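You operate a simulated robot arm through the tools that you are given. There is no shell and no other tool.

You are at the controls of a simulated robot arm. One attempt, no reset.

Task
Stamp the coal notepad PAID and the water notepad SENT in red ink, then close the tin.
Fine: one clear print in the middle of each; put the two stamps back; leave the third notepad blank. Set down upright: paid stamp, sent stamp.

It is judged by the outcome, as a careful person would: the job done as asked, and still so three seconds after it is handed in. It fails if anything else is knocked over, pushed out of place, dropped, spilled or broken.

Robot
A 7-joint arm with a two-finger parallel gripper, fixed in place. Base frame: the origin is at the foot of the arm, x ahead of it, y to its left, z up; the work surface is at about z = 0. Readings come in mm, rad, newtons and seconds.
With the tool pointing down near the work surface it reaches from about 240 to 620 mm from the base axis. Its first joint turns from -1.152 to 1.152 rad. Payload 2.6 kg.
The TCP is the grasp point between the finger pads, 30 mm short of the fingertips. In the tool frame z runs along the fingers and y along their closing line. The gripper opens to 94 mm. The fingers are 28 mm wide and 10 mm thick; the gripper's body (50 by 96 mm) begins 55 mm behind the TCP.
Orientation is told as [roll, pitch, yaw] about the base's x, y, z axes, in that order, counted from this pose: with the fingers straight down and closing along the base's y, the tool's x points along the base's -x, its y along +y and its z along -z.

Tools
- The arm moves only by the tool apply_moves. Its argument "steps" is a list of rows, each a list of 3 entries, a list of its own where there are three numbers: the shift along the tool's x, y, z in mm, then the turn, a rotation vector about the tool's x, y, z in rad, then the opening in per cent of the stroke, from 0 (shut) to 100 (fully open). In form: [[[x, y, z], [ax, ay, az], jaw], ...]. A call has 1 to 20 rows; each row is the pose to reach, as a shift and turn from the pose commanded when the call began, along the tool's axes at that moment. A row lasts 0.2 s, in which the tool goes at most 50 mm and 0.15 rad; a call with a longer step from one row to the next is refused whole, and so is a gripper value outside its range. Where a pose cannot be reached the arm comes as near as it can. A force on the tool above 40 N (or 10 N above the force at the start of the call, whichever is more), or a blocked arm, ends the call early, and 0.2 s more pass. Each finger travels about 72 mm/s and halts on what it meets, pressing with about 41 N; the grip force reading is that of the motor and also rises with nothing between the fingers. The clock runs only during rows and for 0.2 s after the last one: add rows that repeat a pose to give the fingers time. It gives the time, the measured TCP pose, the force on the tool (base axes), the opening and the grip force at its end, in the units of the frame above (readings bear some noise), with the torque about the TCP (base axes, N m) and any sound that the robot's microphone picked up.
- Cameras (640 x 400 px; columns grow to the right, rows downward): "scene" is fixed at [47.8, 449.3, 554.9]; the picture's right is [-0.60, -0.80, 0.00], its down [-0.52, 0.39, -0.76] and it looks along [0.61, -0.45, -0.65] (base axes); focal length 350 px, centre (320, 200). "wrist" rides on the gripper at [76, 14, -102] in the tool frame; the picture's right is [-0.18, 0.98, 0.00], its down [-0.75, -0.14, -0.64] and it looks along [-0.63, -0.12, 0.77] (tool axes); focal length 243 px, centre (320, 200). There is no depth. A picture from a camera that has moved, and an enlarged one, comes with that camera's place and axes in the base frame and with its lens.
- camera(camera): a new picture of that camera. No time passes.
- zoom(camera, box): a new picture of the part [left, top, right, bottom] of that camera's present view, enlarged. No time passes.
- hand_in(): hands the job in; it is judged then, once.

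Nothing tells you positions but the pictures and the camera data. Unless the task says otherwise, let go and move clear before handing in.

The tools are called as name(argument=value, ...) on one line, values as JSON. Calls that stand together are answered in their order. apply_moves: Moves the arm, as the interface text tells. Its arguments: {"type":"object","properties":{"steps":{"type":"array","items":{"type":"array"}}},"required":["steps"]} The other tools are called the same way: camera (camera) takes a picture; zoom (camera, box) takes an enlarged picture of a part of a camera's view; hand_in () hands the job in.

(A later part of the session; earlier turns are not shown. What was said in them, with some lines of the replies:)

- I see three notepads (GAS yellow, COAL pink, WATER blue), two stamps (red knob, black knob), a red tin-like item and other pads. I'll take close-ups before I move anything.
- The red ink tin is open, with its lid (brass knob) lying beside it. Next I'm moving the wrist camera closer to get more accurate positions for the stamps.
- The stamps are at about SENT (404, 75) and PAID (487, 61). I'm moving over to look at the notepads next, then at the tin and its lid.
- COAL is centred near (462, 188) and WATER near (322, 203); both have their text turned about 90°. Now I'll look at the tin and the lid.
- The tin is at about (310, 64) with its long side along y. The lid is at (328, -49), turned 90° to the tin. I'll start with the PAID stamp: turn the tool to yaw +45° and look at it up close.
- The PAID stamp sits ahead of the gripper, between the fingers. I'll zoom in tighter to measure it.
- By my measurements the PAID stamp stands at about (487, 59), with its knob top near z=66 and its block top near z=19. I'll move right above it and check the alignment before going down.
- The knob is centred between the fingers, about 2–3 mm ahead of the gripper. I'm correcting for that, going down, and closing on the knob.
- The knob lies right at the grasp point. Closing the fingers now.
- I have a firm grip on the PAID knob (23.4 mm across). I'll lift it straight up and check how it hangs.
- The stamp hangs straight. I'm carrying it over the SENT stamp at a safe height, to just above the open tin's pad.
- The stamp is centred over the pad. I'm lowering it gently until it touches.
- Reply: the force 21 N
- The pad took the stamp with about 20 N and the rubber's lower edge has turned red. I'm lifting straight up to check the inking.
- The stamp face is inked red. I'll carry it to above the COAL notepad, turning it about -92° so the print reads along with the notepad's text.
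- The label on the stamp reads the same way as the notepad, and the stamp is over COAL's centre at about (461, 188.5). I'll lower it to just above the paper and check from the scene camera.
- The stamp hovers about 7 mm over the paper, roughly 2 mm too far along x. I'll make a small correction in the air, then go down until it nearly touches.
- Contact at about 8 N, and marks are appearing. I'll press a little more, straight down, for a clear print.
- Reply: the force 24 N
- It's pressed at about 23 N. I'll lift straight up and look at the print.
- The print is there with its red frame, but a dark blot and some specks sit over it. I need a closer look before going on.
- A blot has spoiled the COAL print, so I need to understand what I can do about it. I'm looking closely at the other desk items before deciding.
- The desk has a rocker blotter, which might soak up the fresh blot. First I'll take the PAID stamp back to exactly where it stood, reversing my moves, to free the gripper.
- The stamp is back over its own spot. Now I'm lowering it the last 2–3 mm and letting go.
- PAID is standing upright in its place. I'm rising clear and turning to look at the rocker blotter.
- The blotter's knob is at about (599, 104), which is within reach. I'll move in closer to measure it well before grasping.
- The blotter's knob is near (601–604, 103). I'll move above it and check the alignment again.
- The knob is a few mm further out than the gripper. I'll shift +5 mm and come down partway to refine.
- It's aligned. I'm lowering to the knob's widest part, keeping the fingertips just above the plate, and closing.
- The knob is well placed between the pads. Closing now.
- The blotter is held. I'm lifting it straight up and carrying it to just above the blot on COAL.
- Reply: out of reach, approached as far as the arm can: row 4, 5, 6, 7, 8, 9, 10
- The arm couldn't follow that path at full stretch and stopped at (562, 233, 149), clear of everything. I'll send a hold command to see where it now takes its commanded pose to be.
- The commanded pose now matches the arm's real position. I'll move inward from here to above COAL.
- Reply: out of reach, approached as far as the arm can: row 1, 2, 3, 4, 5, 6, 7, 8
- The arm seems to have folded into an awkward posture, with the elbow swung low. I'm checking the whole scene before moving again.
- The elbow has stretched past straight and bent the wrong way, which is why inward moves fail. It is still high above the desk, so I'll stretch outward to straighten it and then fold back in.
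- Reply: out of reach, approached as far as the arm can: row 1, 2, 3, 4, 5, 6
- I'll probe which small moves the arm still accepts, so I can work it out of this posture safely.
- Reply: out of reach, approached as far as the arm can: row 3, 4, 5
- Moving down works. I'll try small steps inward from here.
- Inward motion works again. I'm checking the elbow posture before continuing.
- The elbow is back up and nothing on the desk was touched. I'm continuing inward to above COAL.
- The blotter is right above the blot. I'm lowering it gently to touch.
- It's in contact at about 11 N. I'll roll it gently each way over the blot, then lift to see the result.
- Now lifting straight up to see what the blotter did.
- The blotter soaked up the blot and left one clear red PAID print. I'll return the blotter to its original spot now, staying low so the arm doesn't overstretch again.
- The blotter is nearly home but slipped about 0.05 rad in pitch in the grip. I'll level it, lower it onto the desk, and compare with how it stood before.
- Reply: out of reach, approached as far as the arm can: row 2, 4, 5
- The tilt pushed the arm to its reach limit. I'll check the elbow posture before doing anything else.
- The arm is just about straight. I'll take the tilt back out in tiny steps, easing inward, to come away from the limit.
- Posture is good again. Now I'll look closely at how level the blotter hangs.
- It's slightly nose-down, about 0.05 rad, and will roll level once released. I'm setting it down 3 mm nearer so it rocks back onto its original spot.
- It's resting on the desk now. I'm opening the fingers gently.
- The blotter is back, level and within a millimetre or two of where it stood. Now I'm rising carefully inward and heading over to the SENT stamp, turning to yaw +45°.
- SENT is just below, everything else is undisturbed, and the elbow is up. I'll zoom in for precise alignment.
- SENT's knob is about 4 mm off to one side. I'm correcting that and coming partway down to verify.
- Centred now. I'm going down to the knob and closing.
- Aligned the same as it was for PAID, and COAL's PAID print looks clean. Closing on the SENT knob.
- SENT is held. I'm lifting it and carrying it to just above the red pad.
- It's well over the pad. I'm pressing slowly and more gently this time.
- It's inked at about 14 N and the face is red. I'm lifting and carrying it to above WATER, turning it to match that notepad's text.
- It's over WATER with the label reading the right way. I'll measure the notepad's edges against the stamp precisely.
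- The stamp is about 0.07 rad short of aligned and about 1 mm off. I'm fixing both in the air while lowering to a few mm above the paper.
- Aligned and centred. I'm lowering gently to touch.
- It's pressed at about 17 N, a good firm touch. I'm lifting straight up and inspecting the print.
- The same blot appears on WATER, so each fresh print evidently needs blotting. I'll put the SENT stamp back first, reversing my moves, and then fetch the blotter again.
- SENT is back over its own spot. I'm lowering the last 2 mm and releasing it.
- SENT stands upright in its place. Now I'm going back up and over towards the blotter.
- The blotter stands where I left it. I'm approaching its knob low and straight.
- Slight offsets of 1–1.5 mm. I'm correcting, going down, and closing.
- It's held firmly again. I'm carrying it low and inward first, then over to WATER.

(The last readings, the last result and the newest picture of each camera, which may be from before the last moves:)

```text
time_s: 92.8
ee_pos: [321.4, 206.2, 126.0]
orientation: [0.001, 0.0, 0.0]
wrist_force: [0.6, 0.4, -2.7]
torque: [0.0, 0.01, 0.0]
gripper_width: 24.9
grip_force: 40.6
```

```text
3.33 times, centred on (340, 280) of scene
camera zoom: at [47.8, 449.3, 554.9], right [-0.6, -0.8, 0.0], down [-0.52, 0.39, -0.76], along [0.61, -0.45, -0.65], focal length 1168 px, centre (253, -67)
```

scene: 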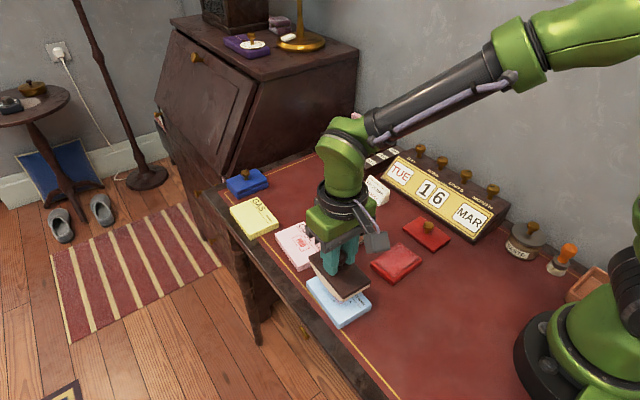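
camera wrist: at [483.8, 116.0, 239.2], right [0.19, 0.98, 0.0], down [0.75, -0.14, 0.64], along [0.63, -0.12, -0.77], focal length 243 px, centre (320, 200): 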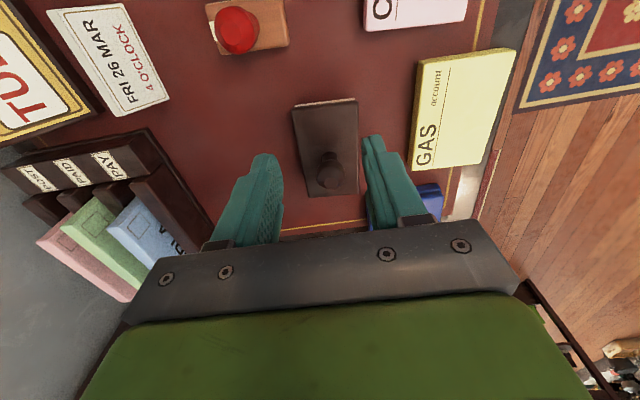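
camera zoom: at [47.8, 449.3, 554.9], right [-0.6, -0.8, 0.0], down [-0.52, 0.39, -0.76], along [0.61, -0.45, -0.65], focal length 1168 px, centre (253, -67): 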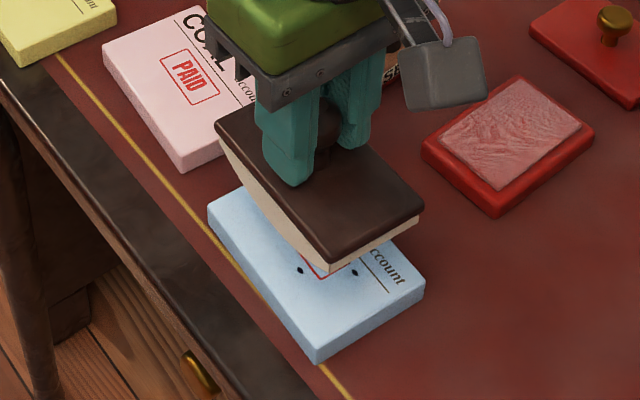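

It's right over the blot. I'm lowering onto WATER.

apply_moves(steps=[[[0, 0.5, 12], [0, 0, 0], 0], [[0, 0.5, 25], [0, 0, 0], 0], [[0, 0.5, 34], [0, 0, 0], 0], [[0, 0.5, 38], [0, 0, 0], 0], [[0, 0.5, 40.5], [0, 0, 0], 0], [[0, 0.5, 41.5], [0, 0, 0], 0], [[0, 0.5, 41.5], [0, 0, 0], 0]])

```text
time_s: 94.4
ee_pos: [322.7, 205.7, 84.4]
orientation: [0.0, 0.0, 0.0]
wrist_force: [0.3, 0.7, -2.5]
torque: [-0.02, -0.03, -0.02]
gripper_width: 24.8
grip_force: 40.6
```

apply_moves(steps=[[[0, 0, 0.7], [0, 0, 0], 0], [[0, 0, 1.3], [0, 0, 0], 0], [[0, 0, 1.3], [0, 0, 0], 0]])

```text
time_s: 95.2
ee_pos: [322.6, 205.8, 83.9]
orientation: [0.002, 0.0, -0.002]
wrist_force: [-5.6, -3.2, 20.2]
torque: [-0.17, 0.36, -0.03]
gripper_width: 24.6
grip_force: 41.0
```

In contact at about 20 N. I'll lift to see whether a plain press was enough.

apply_moves(steps=[[[0, 0, -0.5], [0, 0, 0], 0], [[0, 0, -5], [0, 0, 0], 0], [[0, 0, -20], [0, 0, 0], 0], [[0, 0, -42], [0, 0, 0], 0], [[0, 0, -42], [0, 0, 0], 0]])

zoom(camera="scene", box=[290, 240, 390, 340])

```text
time_s: 96.4
ee_pos: [322.0, 205.8, 125.8]
orientation: [0.001, 0.0, -0.002]
wrist_force: [0.0, 0.3, -2.1]
torque: [0.02, -0.01, -0.03]
gripper_width: 24.8
grip_force: 41.3
```

```text
4.00 times, centred on (340, 290) of scene
camera zoom: at [47.8, 449.3, 554.9], right [-0.6, -0.8, 0.0], down [-0.52, 0.39, -0.76], along [0.61, -0.45, -0.65], focal length 1401 px, centre (240, -160)
```

zoom: 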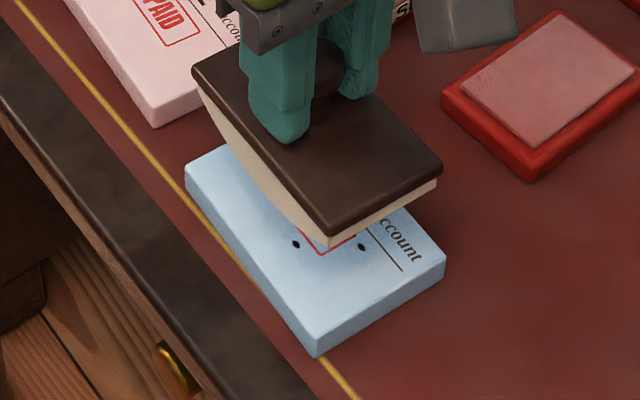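

The spots are still there, so it does need the rolling motion. I'm lowering again and rolling gently both ways.

apply_moves(steps=[[[0, 0, 15], [0, 0, 0], 0], [[0, 0, 30], [0, 0, 0], 0], [[0, 0, 39], [0, 0, 0], 0], [[0, 0, 41], [0, 0, 0], 0], [[0, 0, 41.6], [0, 0, 0], 0], [[-3.3, 0, 41.4], [0, 0.05, 0], 0], [[-6.6, 0, 41.3], [0, 0.1, 0], 0], [[-9.9, 0, 41.1], [0, 0.15, 0], 0], [[-9.9, 0, 41.1], [0, 0.15, 0], 0], [[-5, 0, 41.3], [0, 0.075, 0], 0], [[0, 0, 41.6], [0, 0, 0], 0], [[5, 0, 41.3], [0, -0.075, 0], 0], [[9.9, 0, 41.1], [0, -0.15, 0], 0], [[9.9, 0, 41.1], [0, -0.15, 0], 0], [[5, 0, 41.3], [0, -0.075, 0], 0], [[0, 0, 41.6], [0, 0, 0], 0], [[0, 0, 36], [0, 0, 0], 0], [[0, 0, 20], [0, 0, 0], 0], [[0, 0, -10], [0, 0, 0], 0], [[0, 0, -10], [0, 0, 0], 0]])

zoom(camera="scene", box=[290, 240, 390, 340])

zoom(camera="wrist", box=[240, 80, 400, 220])

```text
time_s: 100.6
ee_pos: [322.5, 205.5, 134.6]
orientation: [0.0, -0.001, 0.0]
wrist_force: [0.5, 0.1, -2.2]
torque: [-0.01, -0.01, -0.04]
gripper_width: 24.8
grip_force: 41.0
```

```text
4.00 times, centred on (340, 290) of scene
camera zoom: at [47.8, 449.3, 554.9], right [-0.6, -0.8, 0.0], down [-0.52, 0.39, -0.76], along [0.61, -0.45, -0.65], focal length 1401 px, centre (240, -160)
```

zoom: 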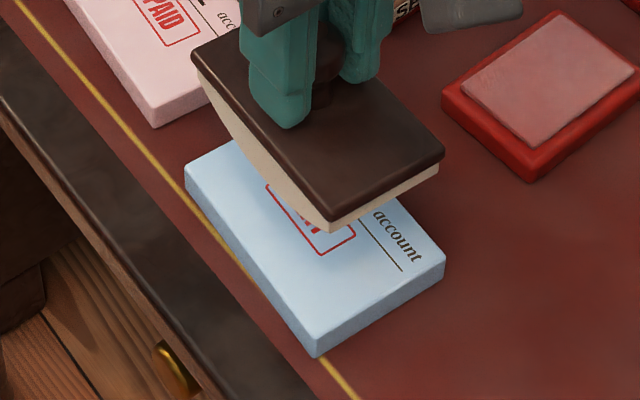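

```text
2.86 times, centred on (320, 150) of wrist
camera zoom: at [245.6, 220.1, 237.2], right [0.18, 0.98, 0.0], down [0.75, -0.14, 0.64], along [0.63, -0.12, -0.77], focal length 693 px, centre (320, 343)
```

zoom: 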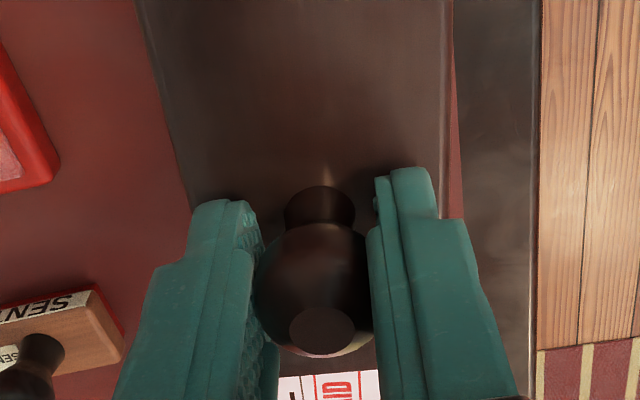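

The blots are gone. I'm returning the blotter to its place by the reverse path, kept low at full stretch.

apply_moves(steps=[[[-15, -0.3, 5], [0, 0, 0], 0], [[-45, -2, 9], [0, 0, 0], 0], [[-85, -6, 9], [0, 0, 0], 0], [[-125, -14, 9], [0, 0, 0], 0], [[-160, -26, 9], [0, 0, 0], 0], [[-192, -41, 12], [0, 0, 0], 0], [[-222, -57, 20], [0, 0, 0], 0], [[-248, -77, 30], [0, 0, 0], 0], [[-270, -94, 38], [0, 0, 0], 0], [[-279, -101, 44], [0, 0, 0], 0], [[-279.5, -102.7, 54], [0, 0, 0], 0], [[-279.5, -102.7, 62], [0, 0, 0], 0], [[-279.5, -102.7, 62], [0, 0, 0], 0]])

zoom(camera="scene", box=[260, 140, 340, 220])

zoom(camera="scene", box=[260, 210, 400, 340])

```text
time_s: 103.4
ee_pos: [603.2, 103.2, 72.3]
orientation: [0.0, 0.0, 0.001]
wrist_force: [1.2, 0.3, -2.1]
torque: [0.01, 0.01, 0.01]
gripper_width: 24.9
grip_force: 41.2
```

```text
5.00 times, centred on (300, 180) of scene
camera zoom: at [47.8, 449.3, 554.9], right [-0.6, -0.8, 0.0], down [-0.52, 0.39, -0.76], along [0.61, -0.45, -0.65], focal length 1751 px, centre (420, 300)
```

zoom: 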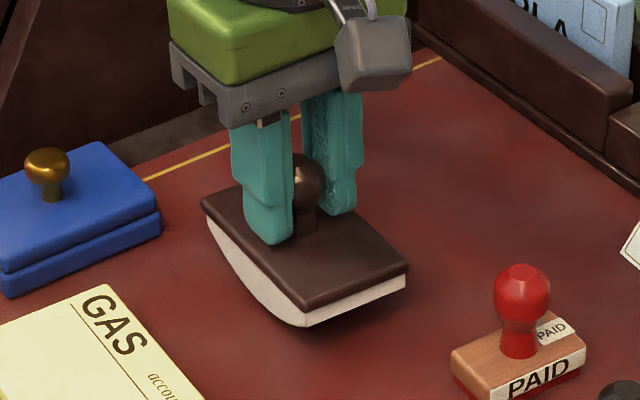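

```text
3.08 times, centred on (330, 275) of scene
camera zoom: at [47.8, 449.3, 554.9], right [-0.6, -0.8, 0.0], down [-0.52, 0.39, -0.76], along [0.61, -0.45, -0.65], focal length 1078 px, centre (289, -31)
```

zoom: 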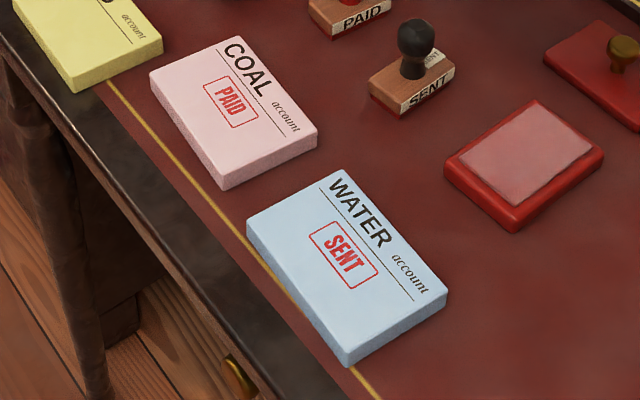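

Both prints now read clearly: PAID on COAL and SENT on WATER. I'm setting the blotter down on its spot.

apply_moves(steps=[[[-0.5, 0, 2], [0, 0, 0], 0], [[-0.8, 0, 4], [0, 0, 0], 0], [[-0.8, 0, 5.6], [0, 0, 0], 0], [[-0.8, 0, 6.3], [0, 0, 0], 0], [[-0.8, 0, 6.3], [0, 0, 0], 0]])

zoom(camera="scene", box=[260, 140, 340, 220])

```text
time_s: 104.6
ee_pos: [602.4, 101.8, 66.0]
orientation: [0.001, -0.002, 0.001]
wrist_force: [0.6, 0.8, -2.4]
torque: [-0.03, 0.02, -0.01]
gripper_width: 24.7
grip_force: 41.0
```

```text
5.00 times, centred on (300, 180) of scene
camera zoom: at [47.8, 449.3, 554.9], right [-0.6, -0.8, 0.0], down [-0.52, 0.39, -0.76], along [0.61, -0.45, -0.65], focal length 1751 px, centre (420, 300)
```

zoom: 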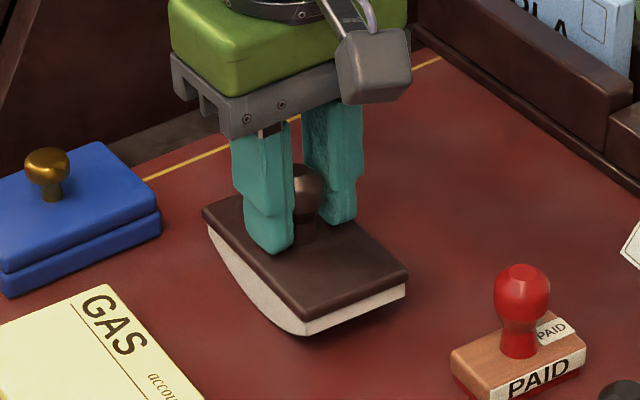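

It's almost touching. I'm lowering a little more and releasing gently.

apply_moves(steps=[[[0, 0, 0.5], [0, 0, 0], 0], [[0, 0, 0.9], [0, 0, 0], 0], [[0, 0, 0.9], [0, 0, 0], 0], [[0, 0, 0.9], [0, 0, 0], 27], [[0, 0, 0.9], [0, 0, 0], 30], [[0, 0, 0.9], [0, 0, 0], 36], [[0, 0, 0.9], [0, 0, 0], 44], [[0, 0, 0.9], [0, 0, 0], 52], [[0, 0, 0.9], [0, 0, 0], 54], [[0, 0, 0.9], [0, 0, 0], 54]])

zoom(camera="scene", box=[260, 140, 340, 220])

zoom(camera="wrist", box=[250, 80, 390, 220])

```text
time_s: 106.8
ee_pos: [603.3, 103.9, 66.8]
orientation: [0.0, 0.0, -0.001]
wrist_force: [0.1, 0.0, -0.6]
torque: [-0.02, 0.03, 0.02]
gripper_width: 50.7
grip_force: 0.1
```

```text
5.00 times, centred on (300, 180) of scene
camera zoom: at [47.8, 449.3, 554.9], right [-0.6, -0.8, 0.0], down [-0.52, 0.39, -0.76], along [0.61, -0.45, -0.65], focal length 1751 px, centre (420, 300)
```

zoom: 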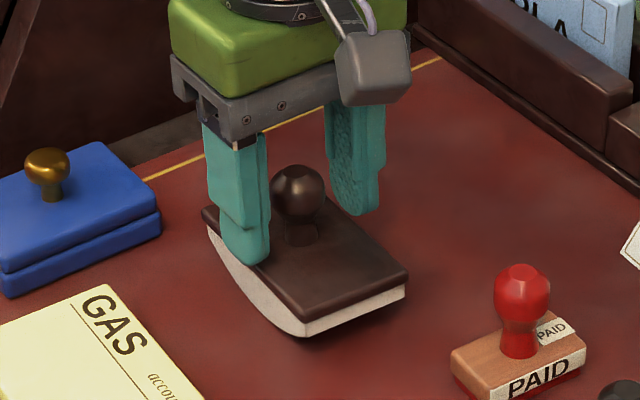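

```text
2.86 times, centred on (320, 150) of wrist
camera zoom: at [526.0, 117.3, 167.8], right [0.18, 0.98, 0.0], down [0.75, -0.14, 0.64], along [0.63, -0.12, -0.77], focal length 693 px, centre (320, 343)
```

zoom: 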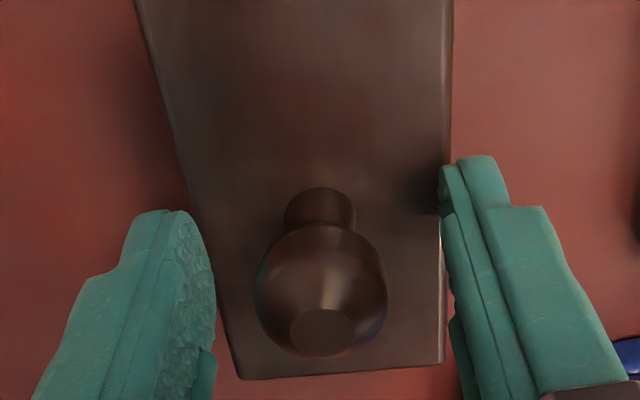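

The blotter is settled within about 2 mm of its first place. Now the last job is closing the tin, so I'm moving over to its lid.

apply_moves(steps=[[[0, 0, -12], [0, 0, 0], 54], [[0, 0, -30], [0, 0, 0], 54], [[10, -3, -40], [0, 0, 0], 54], [[40, -15, -60], [0, 0, 0], 54], [[80, -35, -75], [0, 0, 0], 54], [[120, -60, -80], [0, 0, 0.1], 54], [[158, -85, -80], [0, 0, 0.22], 54], [[195, -108, -80], [0, 0, 0.36], 54], [[228, -130, -80], [0, 0, 0.5], 54], [[255, -146, -80], [0, 0, 0.64], 50], [[272, -155, -80], [0, 0, 0.76], 45], [[275, -156, -80], [0, 0, 0.785], 45], [[275, -156, -80], [0, 0, 0.785], 45]])

camera(camera="wrist")

zoom(camera="wrist", box=[240, 40, 400, 180])

zoom(camera="scene", box=[360, 160, 500, 300])

```text
time_s: 109.6
ee_pos: [327.3, -53.0, 146.1]
orientation: [-0.001, 0.0, -0.786]
wrist_force: [0.2, -0.2, 1.0]
torque: [-0.01, -0.04, 0.0]
gripper_width: 42.5
grip_force: 0.0
```

```text
taken
camera wrist: at [282.8, 10.7, 248.2], right [0.83, 0.56, 0.0], down [0.43, -0.63, 0.64], along [0.36, -0.53, -0.77], focal length 243 px, centre (320, 200)
```

wrist: 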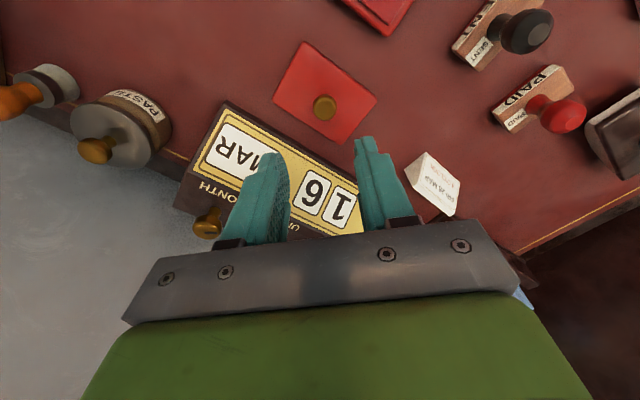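

```text
2.86 times, centred on (320, 110) of wrist
camera zoom: at [282.8, 10.7, 248.2], right [0.83, 0.56, 0.0], down [0.43, -0.63, 0.64], along [0.36, -0.53, -0.77], focal length 693 px, centre (320, 457)
```

zoom: 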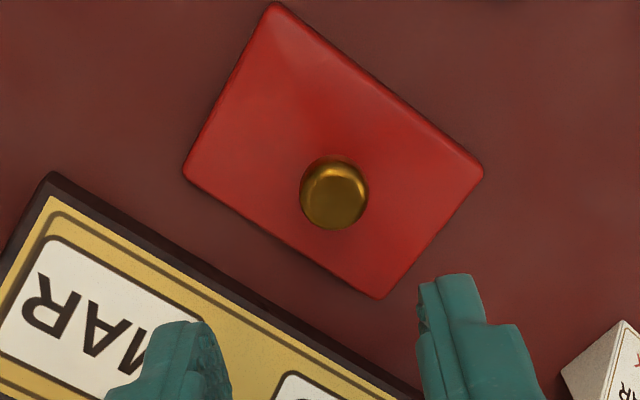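

```text
2.86 times, centred on (430, 230) of scene
camera zoom: at [47.8, 449.3, 554.9], right [-0.6, -0.8, 0.0], down [-0.52, 0.39, -0.76], along [0.61, -0.45, -0.65], focal length 1001 px, centre (6, 114)
```

zoom: 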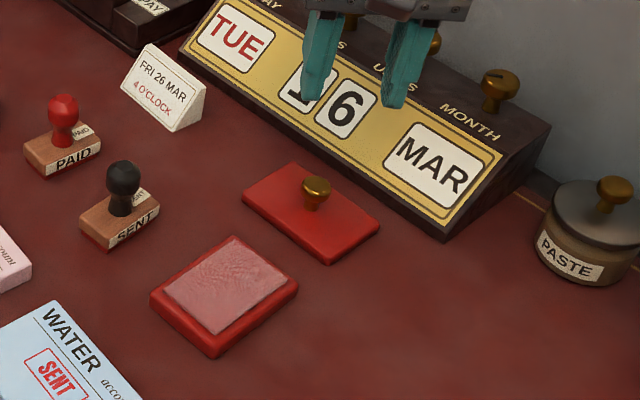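

The lid is at (328, -48) with its knob standing about 28 mm high. I'm centring over the knob and coming down partway.

apply_moves(steps=[[[2.3, 4.1, 15], [0, 0, 0], 45], [[2.3, 4.1, 40], [0, 0, 0], 45], [[2.3, 4.1, 65], [0, 0, 0], 45], [[2.3, 4.1, 80], [0, 0, 0], 45], [[2.3, 4.1, 80], [0, 0, 0], 45]])

camera(camera="wrist")

zoom(camera="wrist", box=[260, 90, 380, 200])

zoom(camera="scene", box=[380, 180, 470, 270])

```text
time_s: 110.8
ee_pos: [328.1, -48.8, 66.7]
orientation: [0.0, -0.001, -0.786]
wrist_force: [0.1, 0.6, 0.0]
torque: [0.01, 0.03, -0.02]
gripper_width: 42.5
grip_force: 0.1
```

```text
taken
camera wrist: at [284.7, 15.2, 167.7], right [0.83, 0.56, 0.0], down [0.43, -0.63, 0.64], along [0.36, -0.53, -0.77], focal length 243 px, centre (320, 200)
```

wrist: 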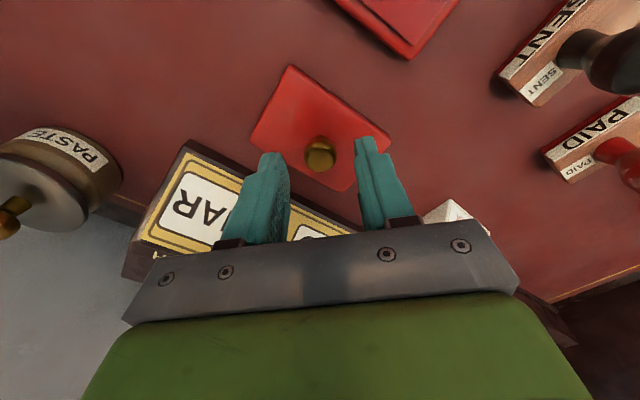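

```text
3.64 times, centred on (320, 145) of wrist
camera zoom: at [284.7, 15.2, 167.7], right [0.83, 0.56, 0.0], down [0.43, -0.63, 0.64], along [0.36, -0.53, -0.77], focal length 882 px, centre (320, 400)
```

zoom: 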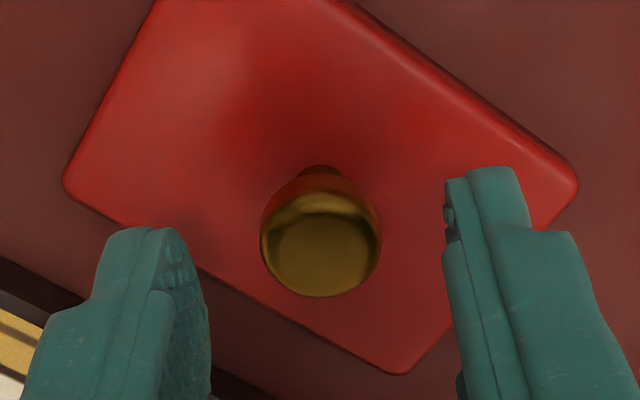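

```text
4.44 times, centred on (425, 225) of scene
camera zoom: at [47.8, 449.3, 554.9], right [-0.6, -0.8, 0.0], down [-0.52, 0.39, -0.76], along [0.61, -0.45, -0.65], focal length 1557 px, centre (-147, 89)
```

zoom: 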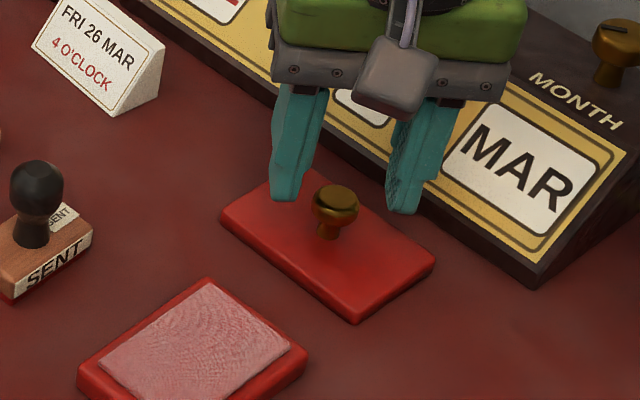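

The knob is a bit taller than I first judged (top about z=34) and nicely centred. I'm going down and closing on its cap.

apply_moves(steps=[[[-1.6, 0.2, 8], [0, 0, 0], 45], [[-1.6, 0.2, 16], [0, 0, 0], 45], [[-1.6, 0.2, 22.5], [0, 0, 0], 45], [[-1.6, 0.2, 22.5], [0, 0, 0], 45]])

zoom(camera="wrist", box=[260, 90, 380, 200])

zoom(camera="scene", box=[380, 180, 470, 270])

```text
time_s: 111.8
ee_pos: [329.5, -50.0, 42.5]
orientation: [0.001, 0.0, -0.785]
wrist_force: [0.9, 0.0, 1.1]
torque: [0.02, 0.03, 0.01]
gripper_width: 42.2
grip_force: 0.0
```

```text
3.64 times, centred on (320, 145) of wrist
camera zoom: at [285.7, 14.2, 145.3], right [0.83, 0.56, 0.0], down [0.43, -0.63, 0.64], along [0.36, -0.53, -0.77], focal length 882 px, centre (320, 400)
```

zoom: 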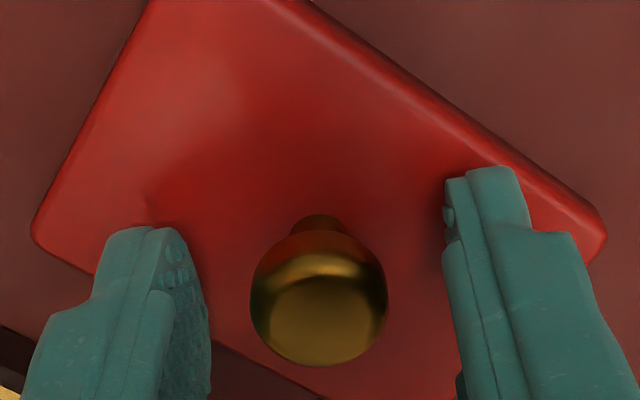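

```text
4.44 times, centred on (425, 225) of scene
camera zoom: at [47.8, 449.3, 554.9], right [-0.6, -0.8, 0.0], down [-0.52, 0.39, -0.76], along [0.61, -0.45, -0.65], focal length 1557 px, centre (-147, 89)
```

zoom: 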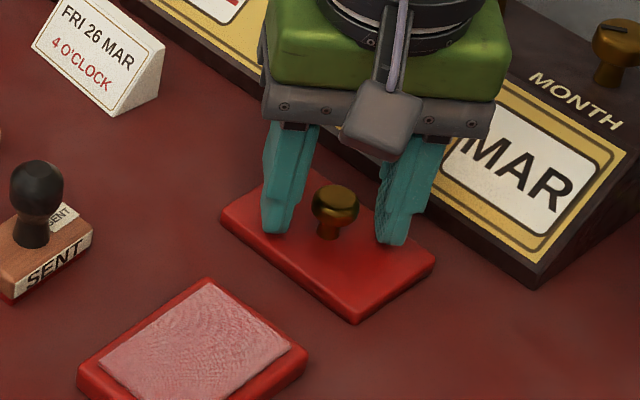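

Well centred. I'm closing on the lid's knob.

apply_moves(steps=[[[0.7, 0, 0], [0, 0, 0], 36], [[0.7, 0, 0], [0, 0, 0], 28], [[0.7, 0, 0], [0, 0, 0], 20], [[0.7, 0, 0], [0, 0, 0], 5], [[0.7, 0, 0], [0, 0, 0], 0], [[0.7, 0, 0], [0, 0, 0], 0]])

zoom(camera="wrist", box=[260, 90, 380, 200])

zoom(camera="scene", box=[380, 180, 470, 270])

```text
time_s: 113.2
ee_pos: [329.0, -49.7, 42.8]
orientation: [-0.001, 0.001, -0.786]
wrist_force: [0.5, -0.1, 0.3]
torque: [0.04, 0.01, -0.01]
gripper_width: 20.3
grip_force: 40.4
```

```text
3.64 times, centred on (320, 145) of wrist
camera zoom: at [285.3, 14.9, 145.4], right [0.83, 0.56, 0.0], down [0.43, -0.63, 0.64], along [0.36, -0.53, -0.77], focal length 882 px, centre (320, 400)
```

zoom: 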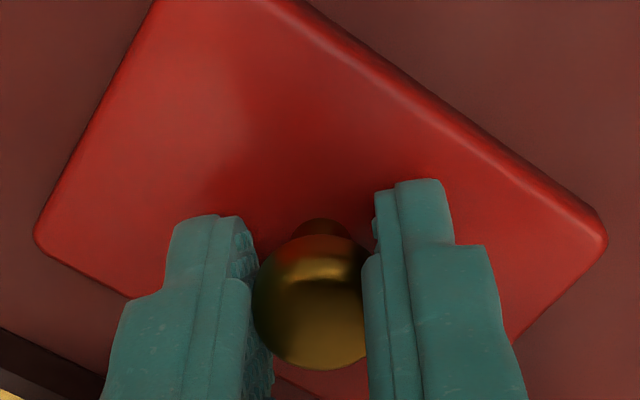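

```text
4.44 times, centred on (425, 225) of scene
camera zoom: at [47.8, 449.3, 554.9], right [-0.6, -0.8, 0.0], down [-0.52, 0.39, -0.76], along [0.61, -0.45, -0.65], focal length 1557 px, centre (-147, 89)
```

zoom: 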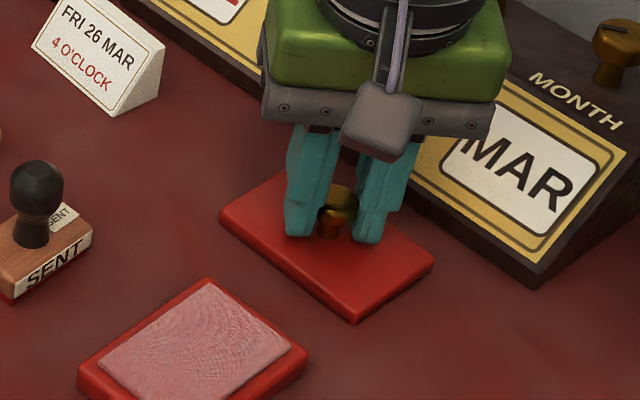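

The lid is gripped. I'm lifting it well clear and carrying it over the tin, turning it +92° to match the tin's long side.

apply_moves(steps=[[[0, 0, -8], [0, 0, 0], 0], [[0, 0, -25], [0, 0, 0], 0], [[0, 0, -50], [0, 0, 0], 0], [[0, 0, -80], [0, 0, 0], 0], [[4, 3, -82], [0, 0, -0.134], 0], [[12, 8, -82], [0, 0, -0.268], 0], [[20, 14, -82], [0, 0, -0.402], 0], [[29, 20, -82], [0, 0, -0.536], 0], [[38, 26, -82], [0, 0, -0.67], 0], [[47, 32, -82], [0, 0, -0.804], 0], [[56, 39, -82], [0, 0, -0.938], 0], [[65, 45, -82], [0, 0, -1.072], 0], [[74, 51, -82], [0, 0, -1.206], 0], [[83, 57, -82], [0, 0, -1.34], 0], [[90, 62, -82], [0, 0, -1.474], 0], [[93.6, 64.4, -82], [0, 0, -1.608], 0], [[93.6, 64.4, -82], [0, 0, -1.608], 0]])

camera(camera="wrist")

zoom(camera="wrist", box=[210, 0, 430, 200])

zoom(camera="scene", box=[330, 170, 460, 300])

```text
time_s: 116.8
ee_pos: [308.3, 61.2, 125.1]
orientation: [-0.001, 0.001, 0.826]
wrist_force: [0.3, 0.4, -0.1]
torque: [-0.02, 0.0, -0.02]
gripper_width: 20.2
grip_force: 41.2
```

```text
taken
camera wrist: at [246.0, 16.4, 227.3], right [-0.6, 0.8, 0.0], down [0.62, 0.46, 0.64], along [0.52, 0.38, -0.77], focal length 243 px, centre (320, 200)
```

wrist: 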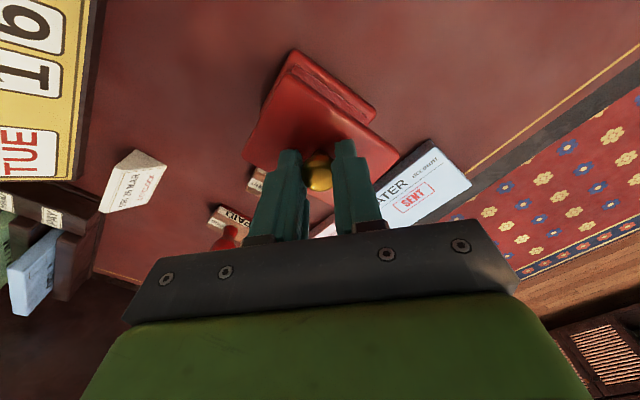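

```text
2.00 times, centred on (320, 100) of wrist
camera zoom: at [246.0, 16.4, 227.3], right [-0.6, 0.8, 0.0], down [0.62, 0.46, 0.64], along [0.52, 0.38, -0.77], focal length 485 px, centre (320, 400)
```

zoom: 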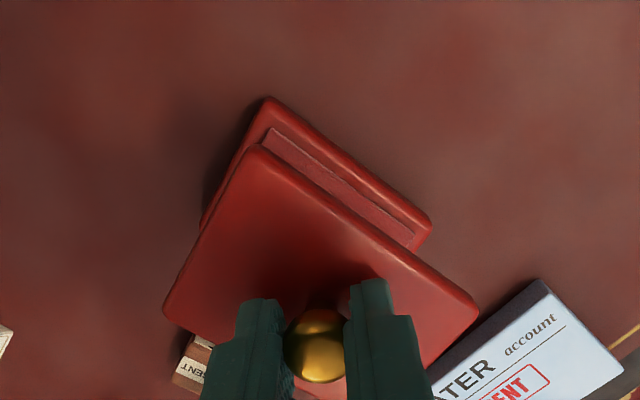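

```text
3.08 times, centred on (395, 235) of scene
camera zoom: at [47.8, 449.3, 554.9], right [-0.6, -0.8, 0.0], down [-0.52, 0.39, -0.76], along [0.61, -0.45, -0.65], focal length 1078 px, centre (89, 92)
```

zoom: 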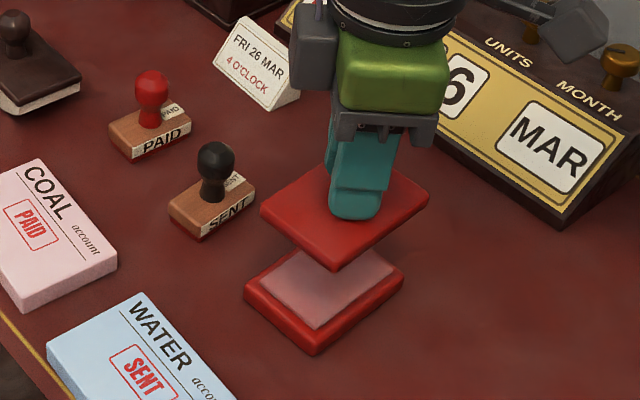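

The lid hangs level and parallel over the tin. I'm lowering it close and re-checking the edges.

apply_moves(steps=[[[0, 0, 12], [0, 0, 0], 0], [[0, 0, 30], [0, 0, 0], 0], [[0, 0, 45], [0, 0, 0], 0], [[0, 0, 54], [0, 0, 0], 0], [[0, 0, 54], [0, 0, 0], 0]])

zoom(camera="wrist", box=[230, 70, 410, 220])

zoom(camera="scene", box=[350, 210, 440, 300])

```text
time_s: 118.0
ee_pos: [309.4, 62.1, 70.8]
orientation: [0.0, 0.0, 0.822]
wrist_force: [0.4, 0.5, -0.2]
torque: [0.01, 0.03, 0.02]
gripper_width: 20.2
grip_force: 41.5
```

```text
2.67 times, centred on (320, 145) of wrist
camera zoom: at [246.2, 16.6, 173.3], right [-0.59, 0.8, 0.0], down [0.62, 0.46, 0.64], along [0.52, 0.38, -0.77], focal length 647 px, centre (320, 347)
```

zoom: 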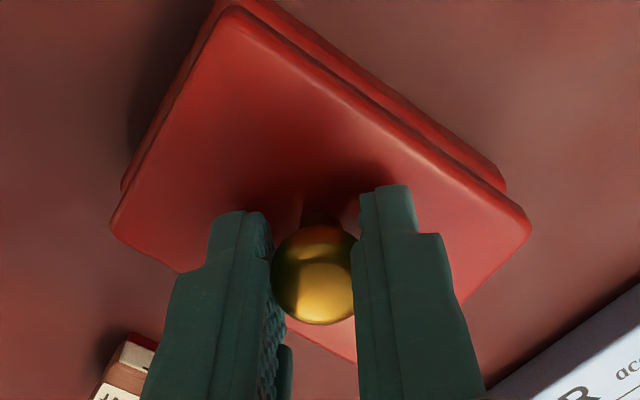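

```text
4.44 times, centred on (395, 255) of scene
camera zoom: at [47.8, 449.3, 554.9], right [-0.6, -0.8, 0.0], down [-0.52, 0.39, -0.76], along [0.61, -0.45, -0.65], focal length 1557 px, centre (-13, -44)
```

zoom: 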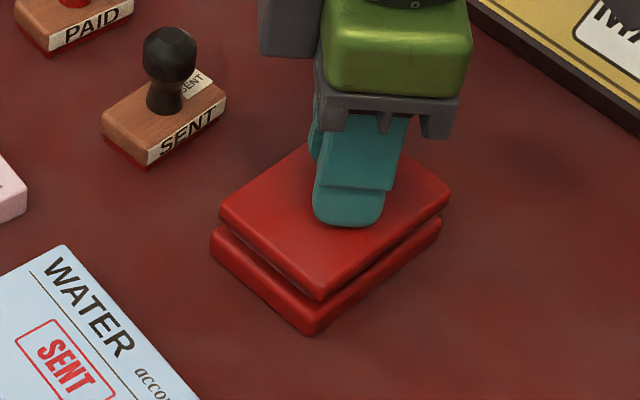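

The lid is nearly over its tin, about 1 mm off. I'm nudging it and lowering gently until it seats.

apply_moves(steps=[[[-0.1, -0.7, 0], [0, 0, 0], 0], [[-0.1, -1.3, 1], [0, 0, 0], 0], [[-0.1, -1.3, 4], [0, 0, 0], 0], [[-0.1, -1.3, 6], [0, 0, 0], 0], [[-0.1, -1.3, 7.5], [0, 0, 0], 0], [[-0.1, -1.3, 7.5], [0, 0, 0], 0]])

zoom(camera="scene", box=[360, 215, 430, 285])

zoom(camera="wrist", box=[230, 70, 410, 220])

```text
time_s: 119.4
ee_pos: [309.6, 62.2, 64.3]
orientation: [0.001, 0.0, 0.821]
wrist_force: [0.2, 0.5, -1.4]
torque: [-0.01, 0.0, 0.04]
gripper_width: 20.1
grip_force: 40.8
```

```text
5.71 times, centred on (395, 250) of scene
camera zoom: at [47.8, 449.3, 554.9], right [-0.6, -0.8, 0.0], down [-0.52, 0.39, -0.76], along [0.61, -0.45, -0.65], focal length 2002 px, centre (-109, -86)
```

zoom: 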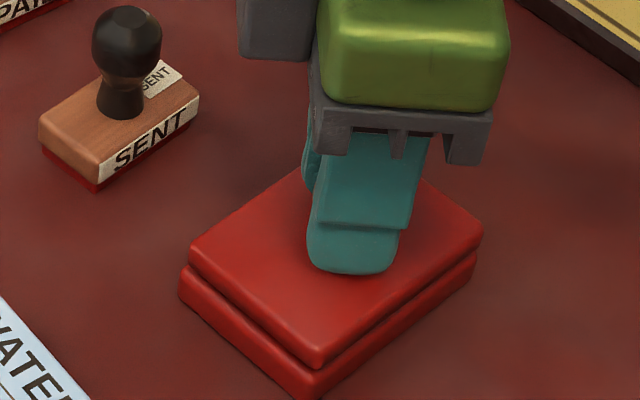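

```text
2.67 times, centred on (320, 145) of wrist
camera zoom: at [247.2, 15.8, 165.8], right [-0.6, 0.8, 0.0], down [0.62, 0.46, 0.64], along [0.52, 0.38, -0.77], focal length 647 px, centre (320, 347)
```

zoom: 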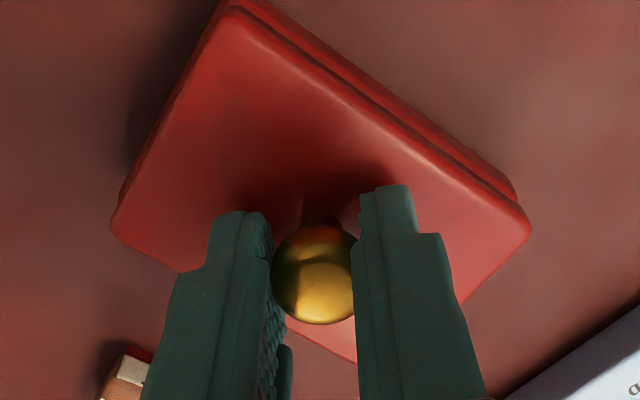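

Alignment looks within a millimetre, so I'm continuing down in small steps until it touches.

apply_moves(steps=[[[0, 0, 1], [0, 0, 0], 0], [[0, 0, 2], [0, 0, 0], 0], [[0, 0, 3], [0, 0, 0], 0], [[0, 0, 3], [0, 0, 0], 0]])

zoom(camera="scene", box=[360, 215, 430, 285])

```text
time_s: 120.4
ee_pos: [310.1, 62.0, 61.0]
orientation: [0.001, -0.002, 0.822]
wrist_force: [-0.3, 0.1, -1.0]
torque: [-0.03, -0.02, 0.02]
gripper_width: 20.2
grip_force: 40.8
```

```text
5.71 times, centred on (395, 250) of scene
camera zoom: at [47.8, 449.3, 554.9], right [-0.6, -0.8, 0.0], down [-0.52, 0.39, -0.76], along [0.61, -0.45, -0.65], focal length 2002 px, centre (-109, -86)
```

zoom: 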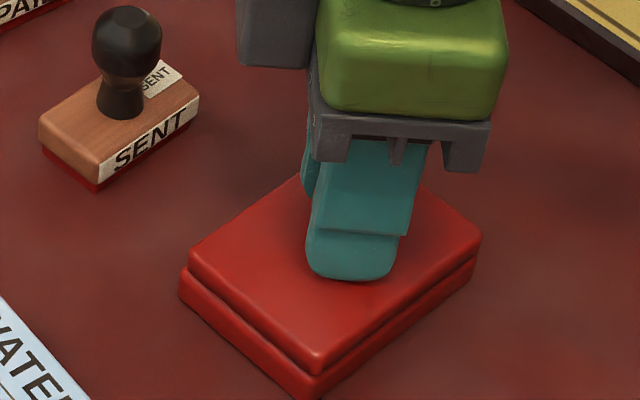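

apply_moves(steps=[[[0, 0, 0.7], [0, 0, 0], 0], [[0, 0, 1.4], [0, 0, 0], 0], [[0, 0, 2], [0, 0, 0], 0], [[0, 0, 2], [0, 0, 0], 0]])

zoom(camera="scene", box=[360, 215, 430, 285])

```text
time_s: 121.4
ee_pos: [310.4, 62.2, 60.7]
orientation: [-0.002, -0.001, 0.824]
wrist_force: [-2.2, -4.1, 29.3]
torque: [-0.25, 0.21, 0.0]
gripper_width: 20.4
grip_force: 41.1
heard: snap
```

```text
5.71 times, centred on (395, 250) of scene
camera zoom: at [47.7, 449.3, 555.0], right [-0.6, -0.8, 0.0], down [-0.52, 0.39, -0.76], along [0.61, -0.45, -0.65], focal length 2002 px, centre (-109, -86)
```

zoom: 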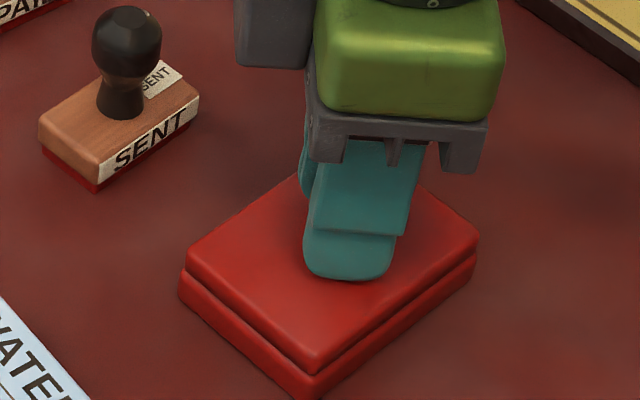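

A snap: the lid has clicked shut. I'm easing off the pressure and letting go of the knob.

apply_moves(steps=[[[0, 0, -0.7], [0, 0, 0], 0], [[0, 0, -1.2], [0, 0, 0], 0], [[0, 0, -1.2], [0, 0, 0], 22], [[0, 0, -1.2], [0, 0, 0], 30], [[0, 0, -1.2], [0, 0, 0], 40], [[0, 0, -1.2], [0, 0, 0], 45], [[0, 0, -1.2], [0, 0, 0], 45]])

zoom(camera="scene", box=[360, 215, 430, 285])

zoom(camera="wrist", box=[230, 70, 410, 220])

```text
time_s: 123.0
ee_pos: [309.2, 61.8, 59.8]
orientation: [0.001, 0.002, 0.823]
wrist_force: [-0.1, -0.9, -0.5]
torque: [0.03, 0.01, 0.04]
gripper_width: 42.5
grip_force: 0.0
```

```text
5.71 times, centred on (395, 250) of scene
camera zoom: at [47.8, 449.3, 554.9], right [-0.6, -0.8, 0.0], down [-0.52, 0.39, -0.76], along [0.61, -0.45, -0.65], focal length 2002 px, centre (-109, -86)
```

zoom: 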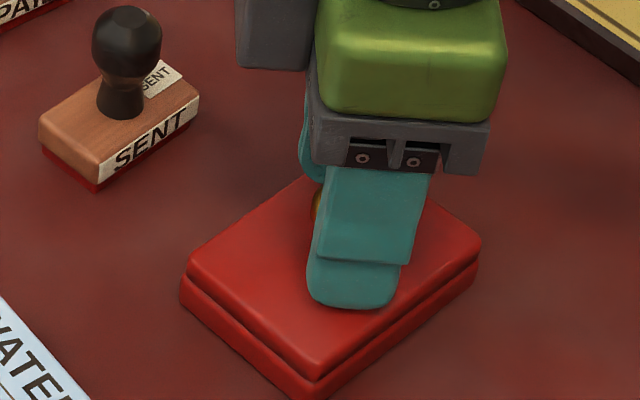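

```text
2.67 times, centred on (320, 145) of wrist
camera zoom: at [247.1, 15.9, 161.9], right [-0.6, 0.8, 0.0], down [0.62, 0.46, 0.64], along [0.52, 0.38, -0.77], focal length 647 px, centre (320, 347)
```

zoom: 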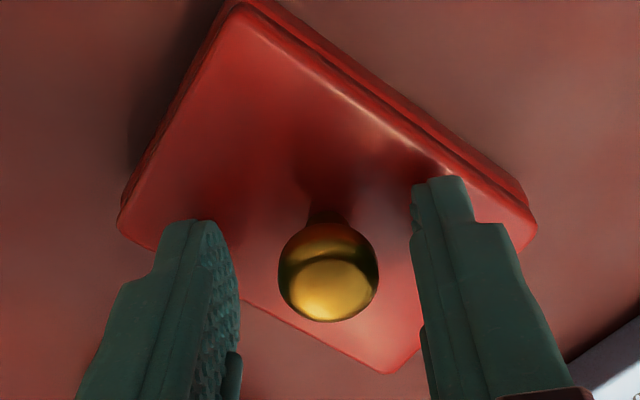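

Released cleanly. I'm rising well clear and checking everything before handing in.

apply_moves(steps=[[[0, 0, -12], [0, 0, 0], 45], [[0, 0, -40], [0, 0, 0], 45], [[0, 0, -80], [0, 0, 0], 45], [[0, 0, -120], [0, 0, 0], 45], [[0, 0, -150], [0, 0, 0], 45], [[30, 0, -170], [0, 0, 0], 45], [[30, 0, -170], [0, 0, 0], 45]])

camera(camera="scene")

zoom(camera="scene", box=[260, 210, 440, 340])

zoom(camera="scene", box=[220, 140, 400, 260])

zoom(camera="scene", box=[360, 140, 600, 300])

```text
time_s: 124.6
ee_pos: [289.3, 39.8, 229.4]
orientation: [0.0, -0.001, 0.823]
wrist_force: [0.2, -0.2, 0.1]
torque: [0.0, 0.01, 0.06]
gripper_width: 42.3
grip_force: 0.1
```

```text
taken
```

scene: 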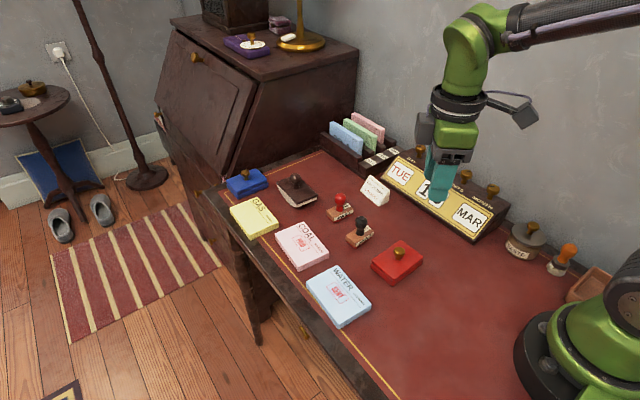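

```text
3.08 times, centred on (350, 275) of scene
camera zoom: at [47.7, 449.3, 554.9], right [-0.6, -0.8, 0.0], down [-0.52, 0.39, -0.76], along [0.61, -0.45, -0.65], focal length 1078 px, centre (228, -31)
```

zoom: 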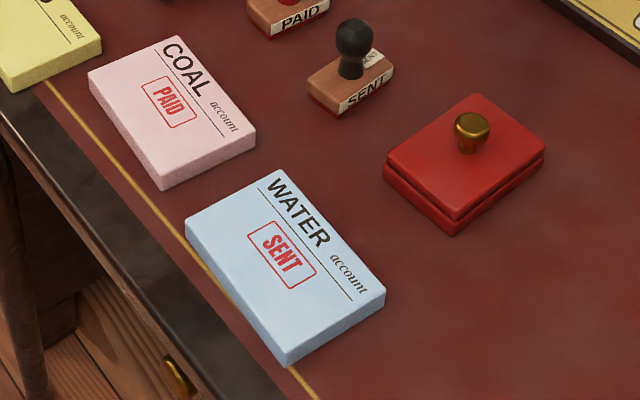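

```text
3.33 times, centred on (310, 200) of scene
camera zoom: at [47.7, 449.3, 554.9], right [-0.6, -0.8, 0.0], down [-0.52, 0.39, -0.76], along [0.61, -0.45, -0.65], focal length 1168 px, centre (353, 200)
```

zoom: 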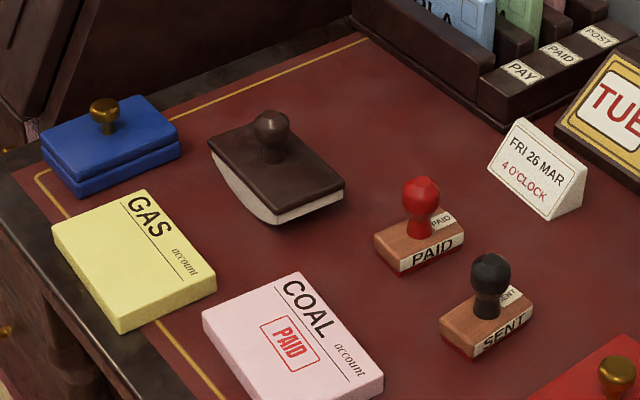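

```text
2.50 times, centred on (480, 220) of scene
camera zoom: at [47.7, 449.3, 554.9], right [-0.6, -0.8, 0.0], down [-0.52, 0.39, -0.76], along [0.61, -0.45, -0.65], focal length 876 px, centre (-80, 150)
```

zoom: 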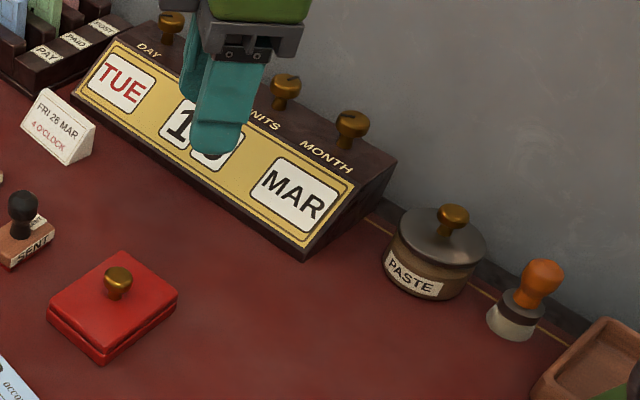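

The tin is snapped shut, COAL has a clear red PAID, WATER has a clear red SENT, and GAS is blank. Both stamps and the blotter stand back where they were, nothing else has moved, and the arm is clear, so I'm handing in.

hand_in()

```text
The job is handed in.
```

The job is done and handed in. COAL has one clear red PAID print and WATER one clear red SENT print, each within a few millimetres of the middle. The GAS notepad is blank.

- **Stamps:** both stand upright where I found them, still red with ink underneath.
- **Tin:** the lid is on, and I heard it snap shut.
- **Blots:** a dark blot appeared over each print as I stamped it. I lifted both off with the rocker blotter, which I then put back about 2 mm from its original spot.
- **Arm:** at full stretch the elbow bent the wrong way twice while I was carrying the blotter. I saw nothing touched, and nothing else on the desk looks moved or knocked.
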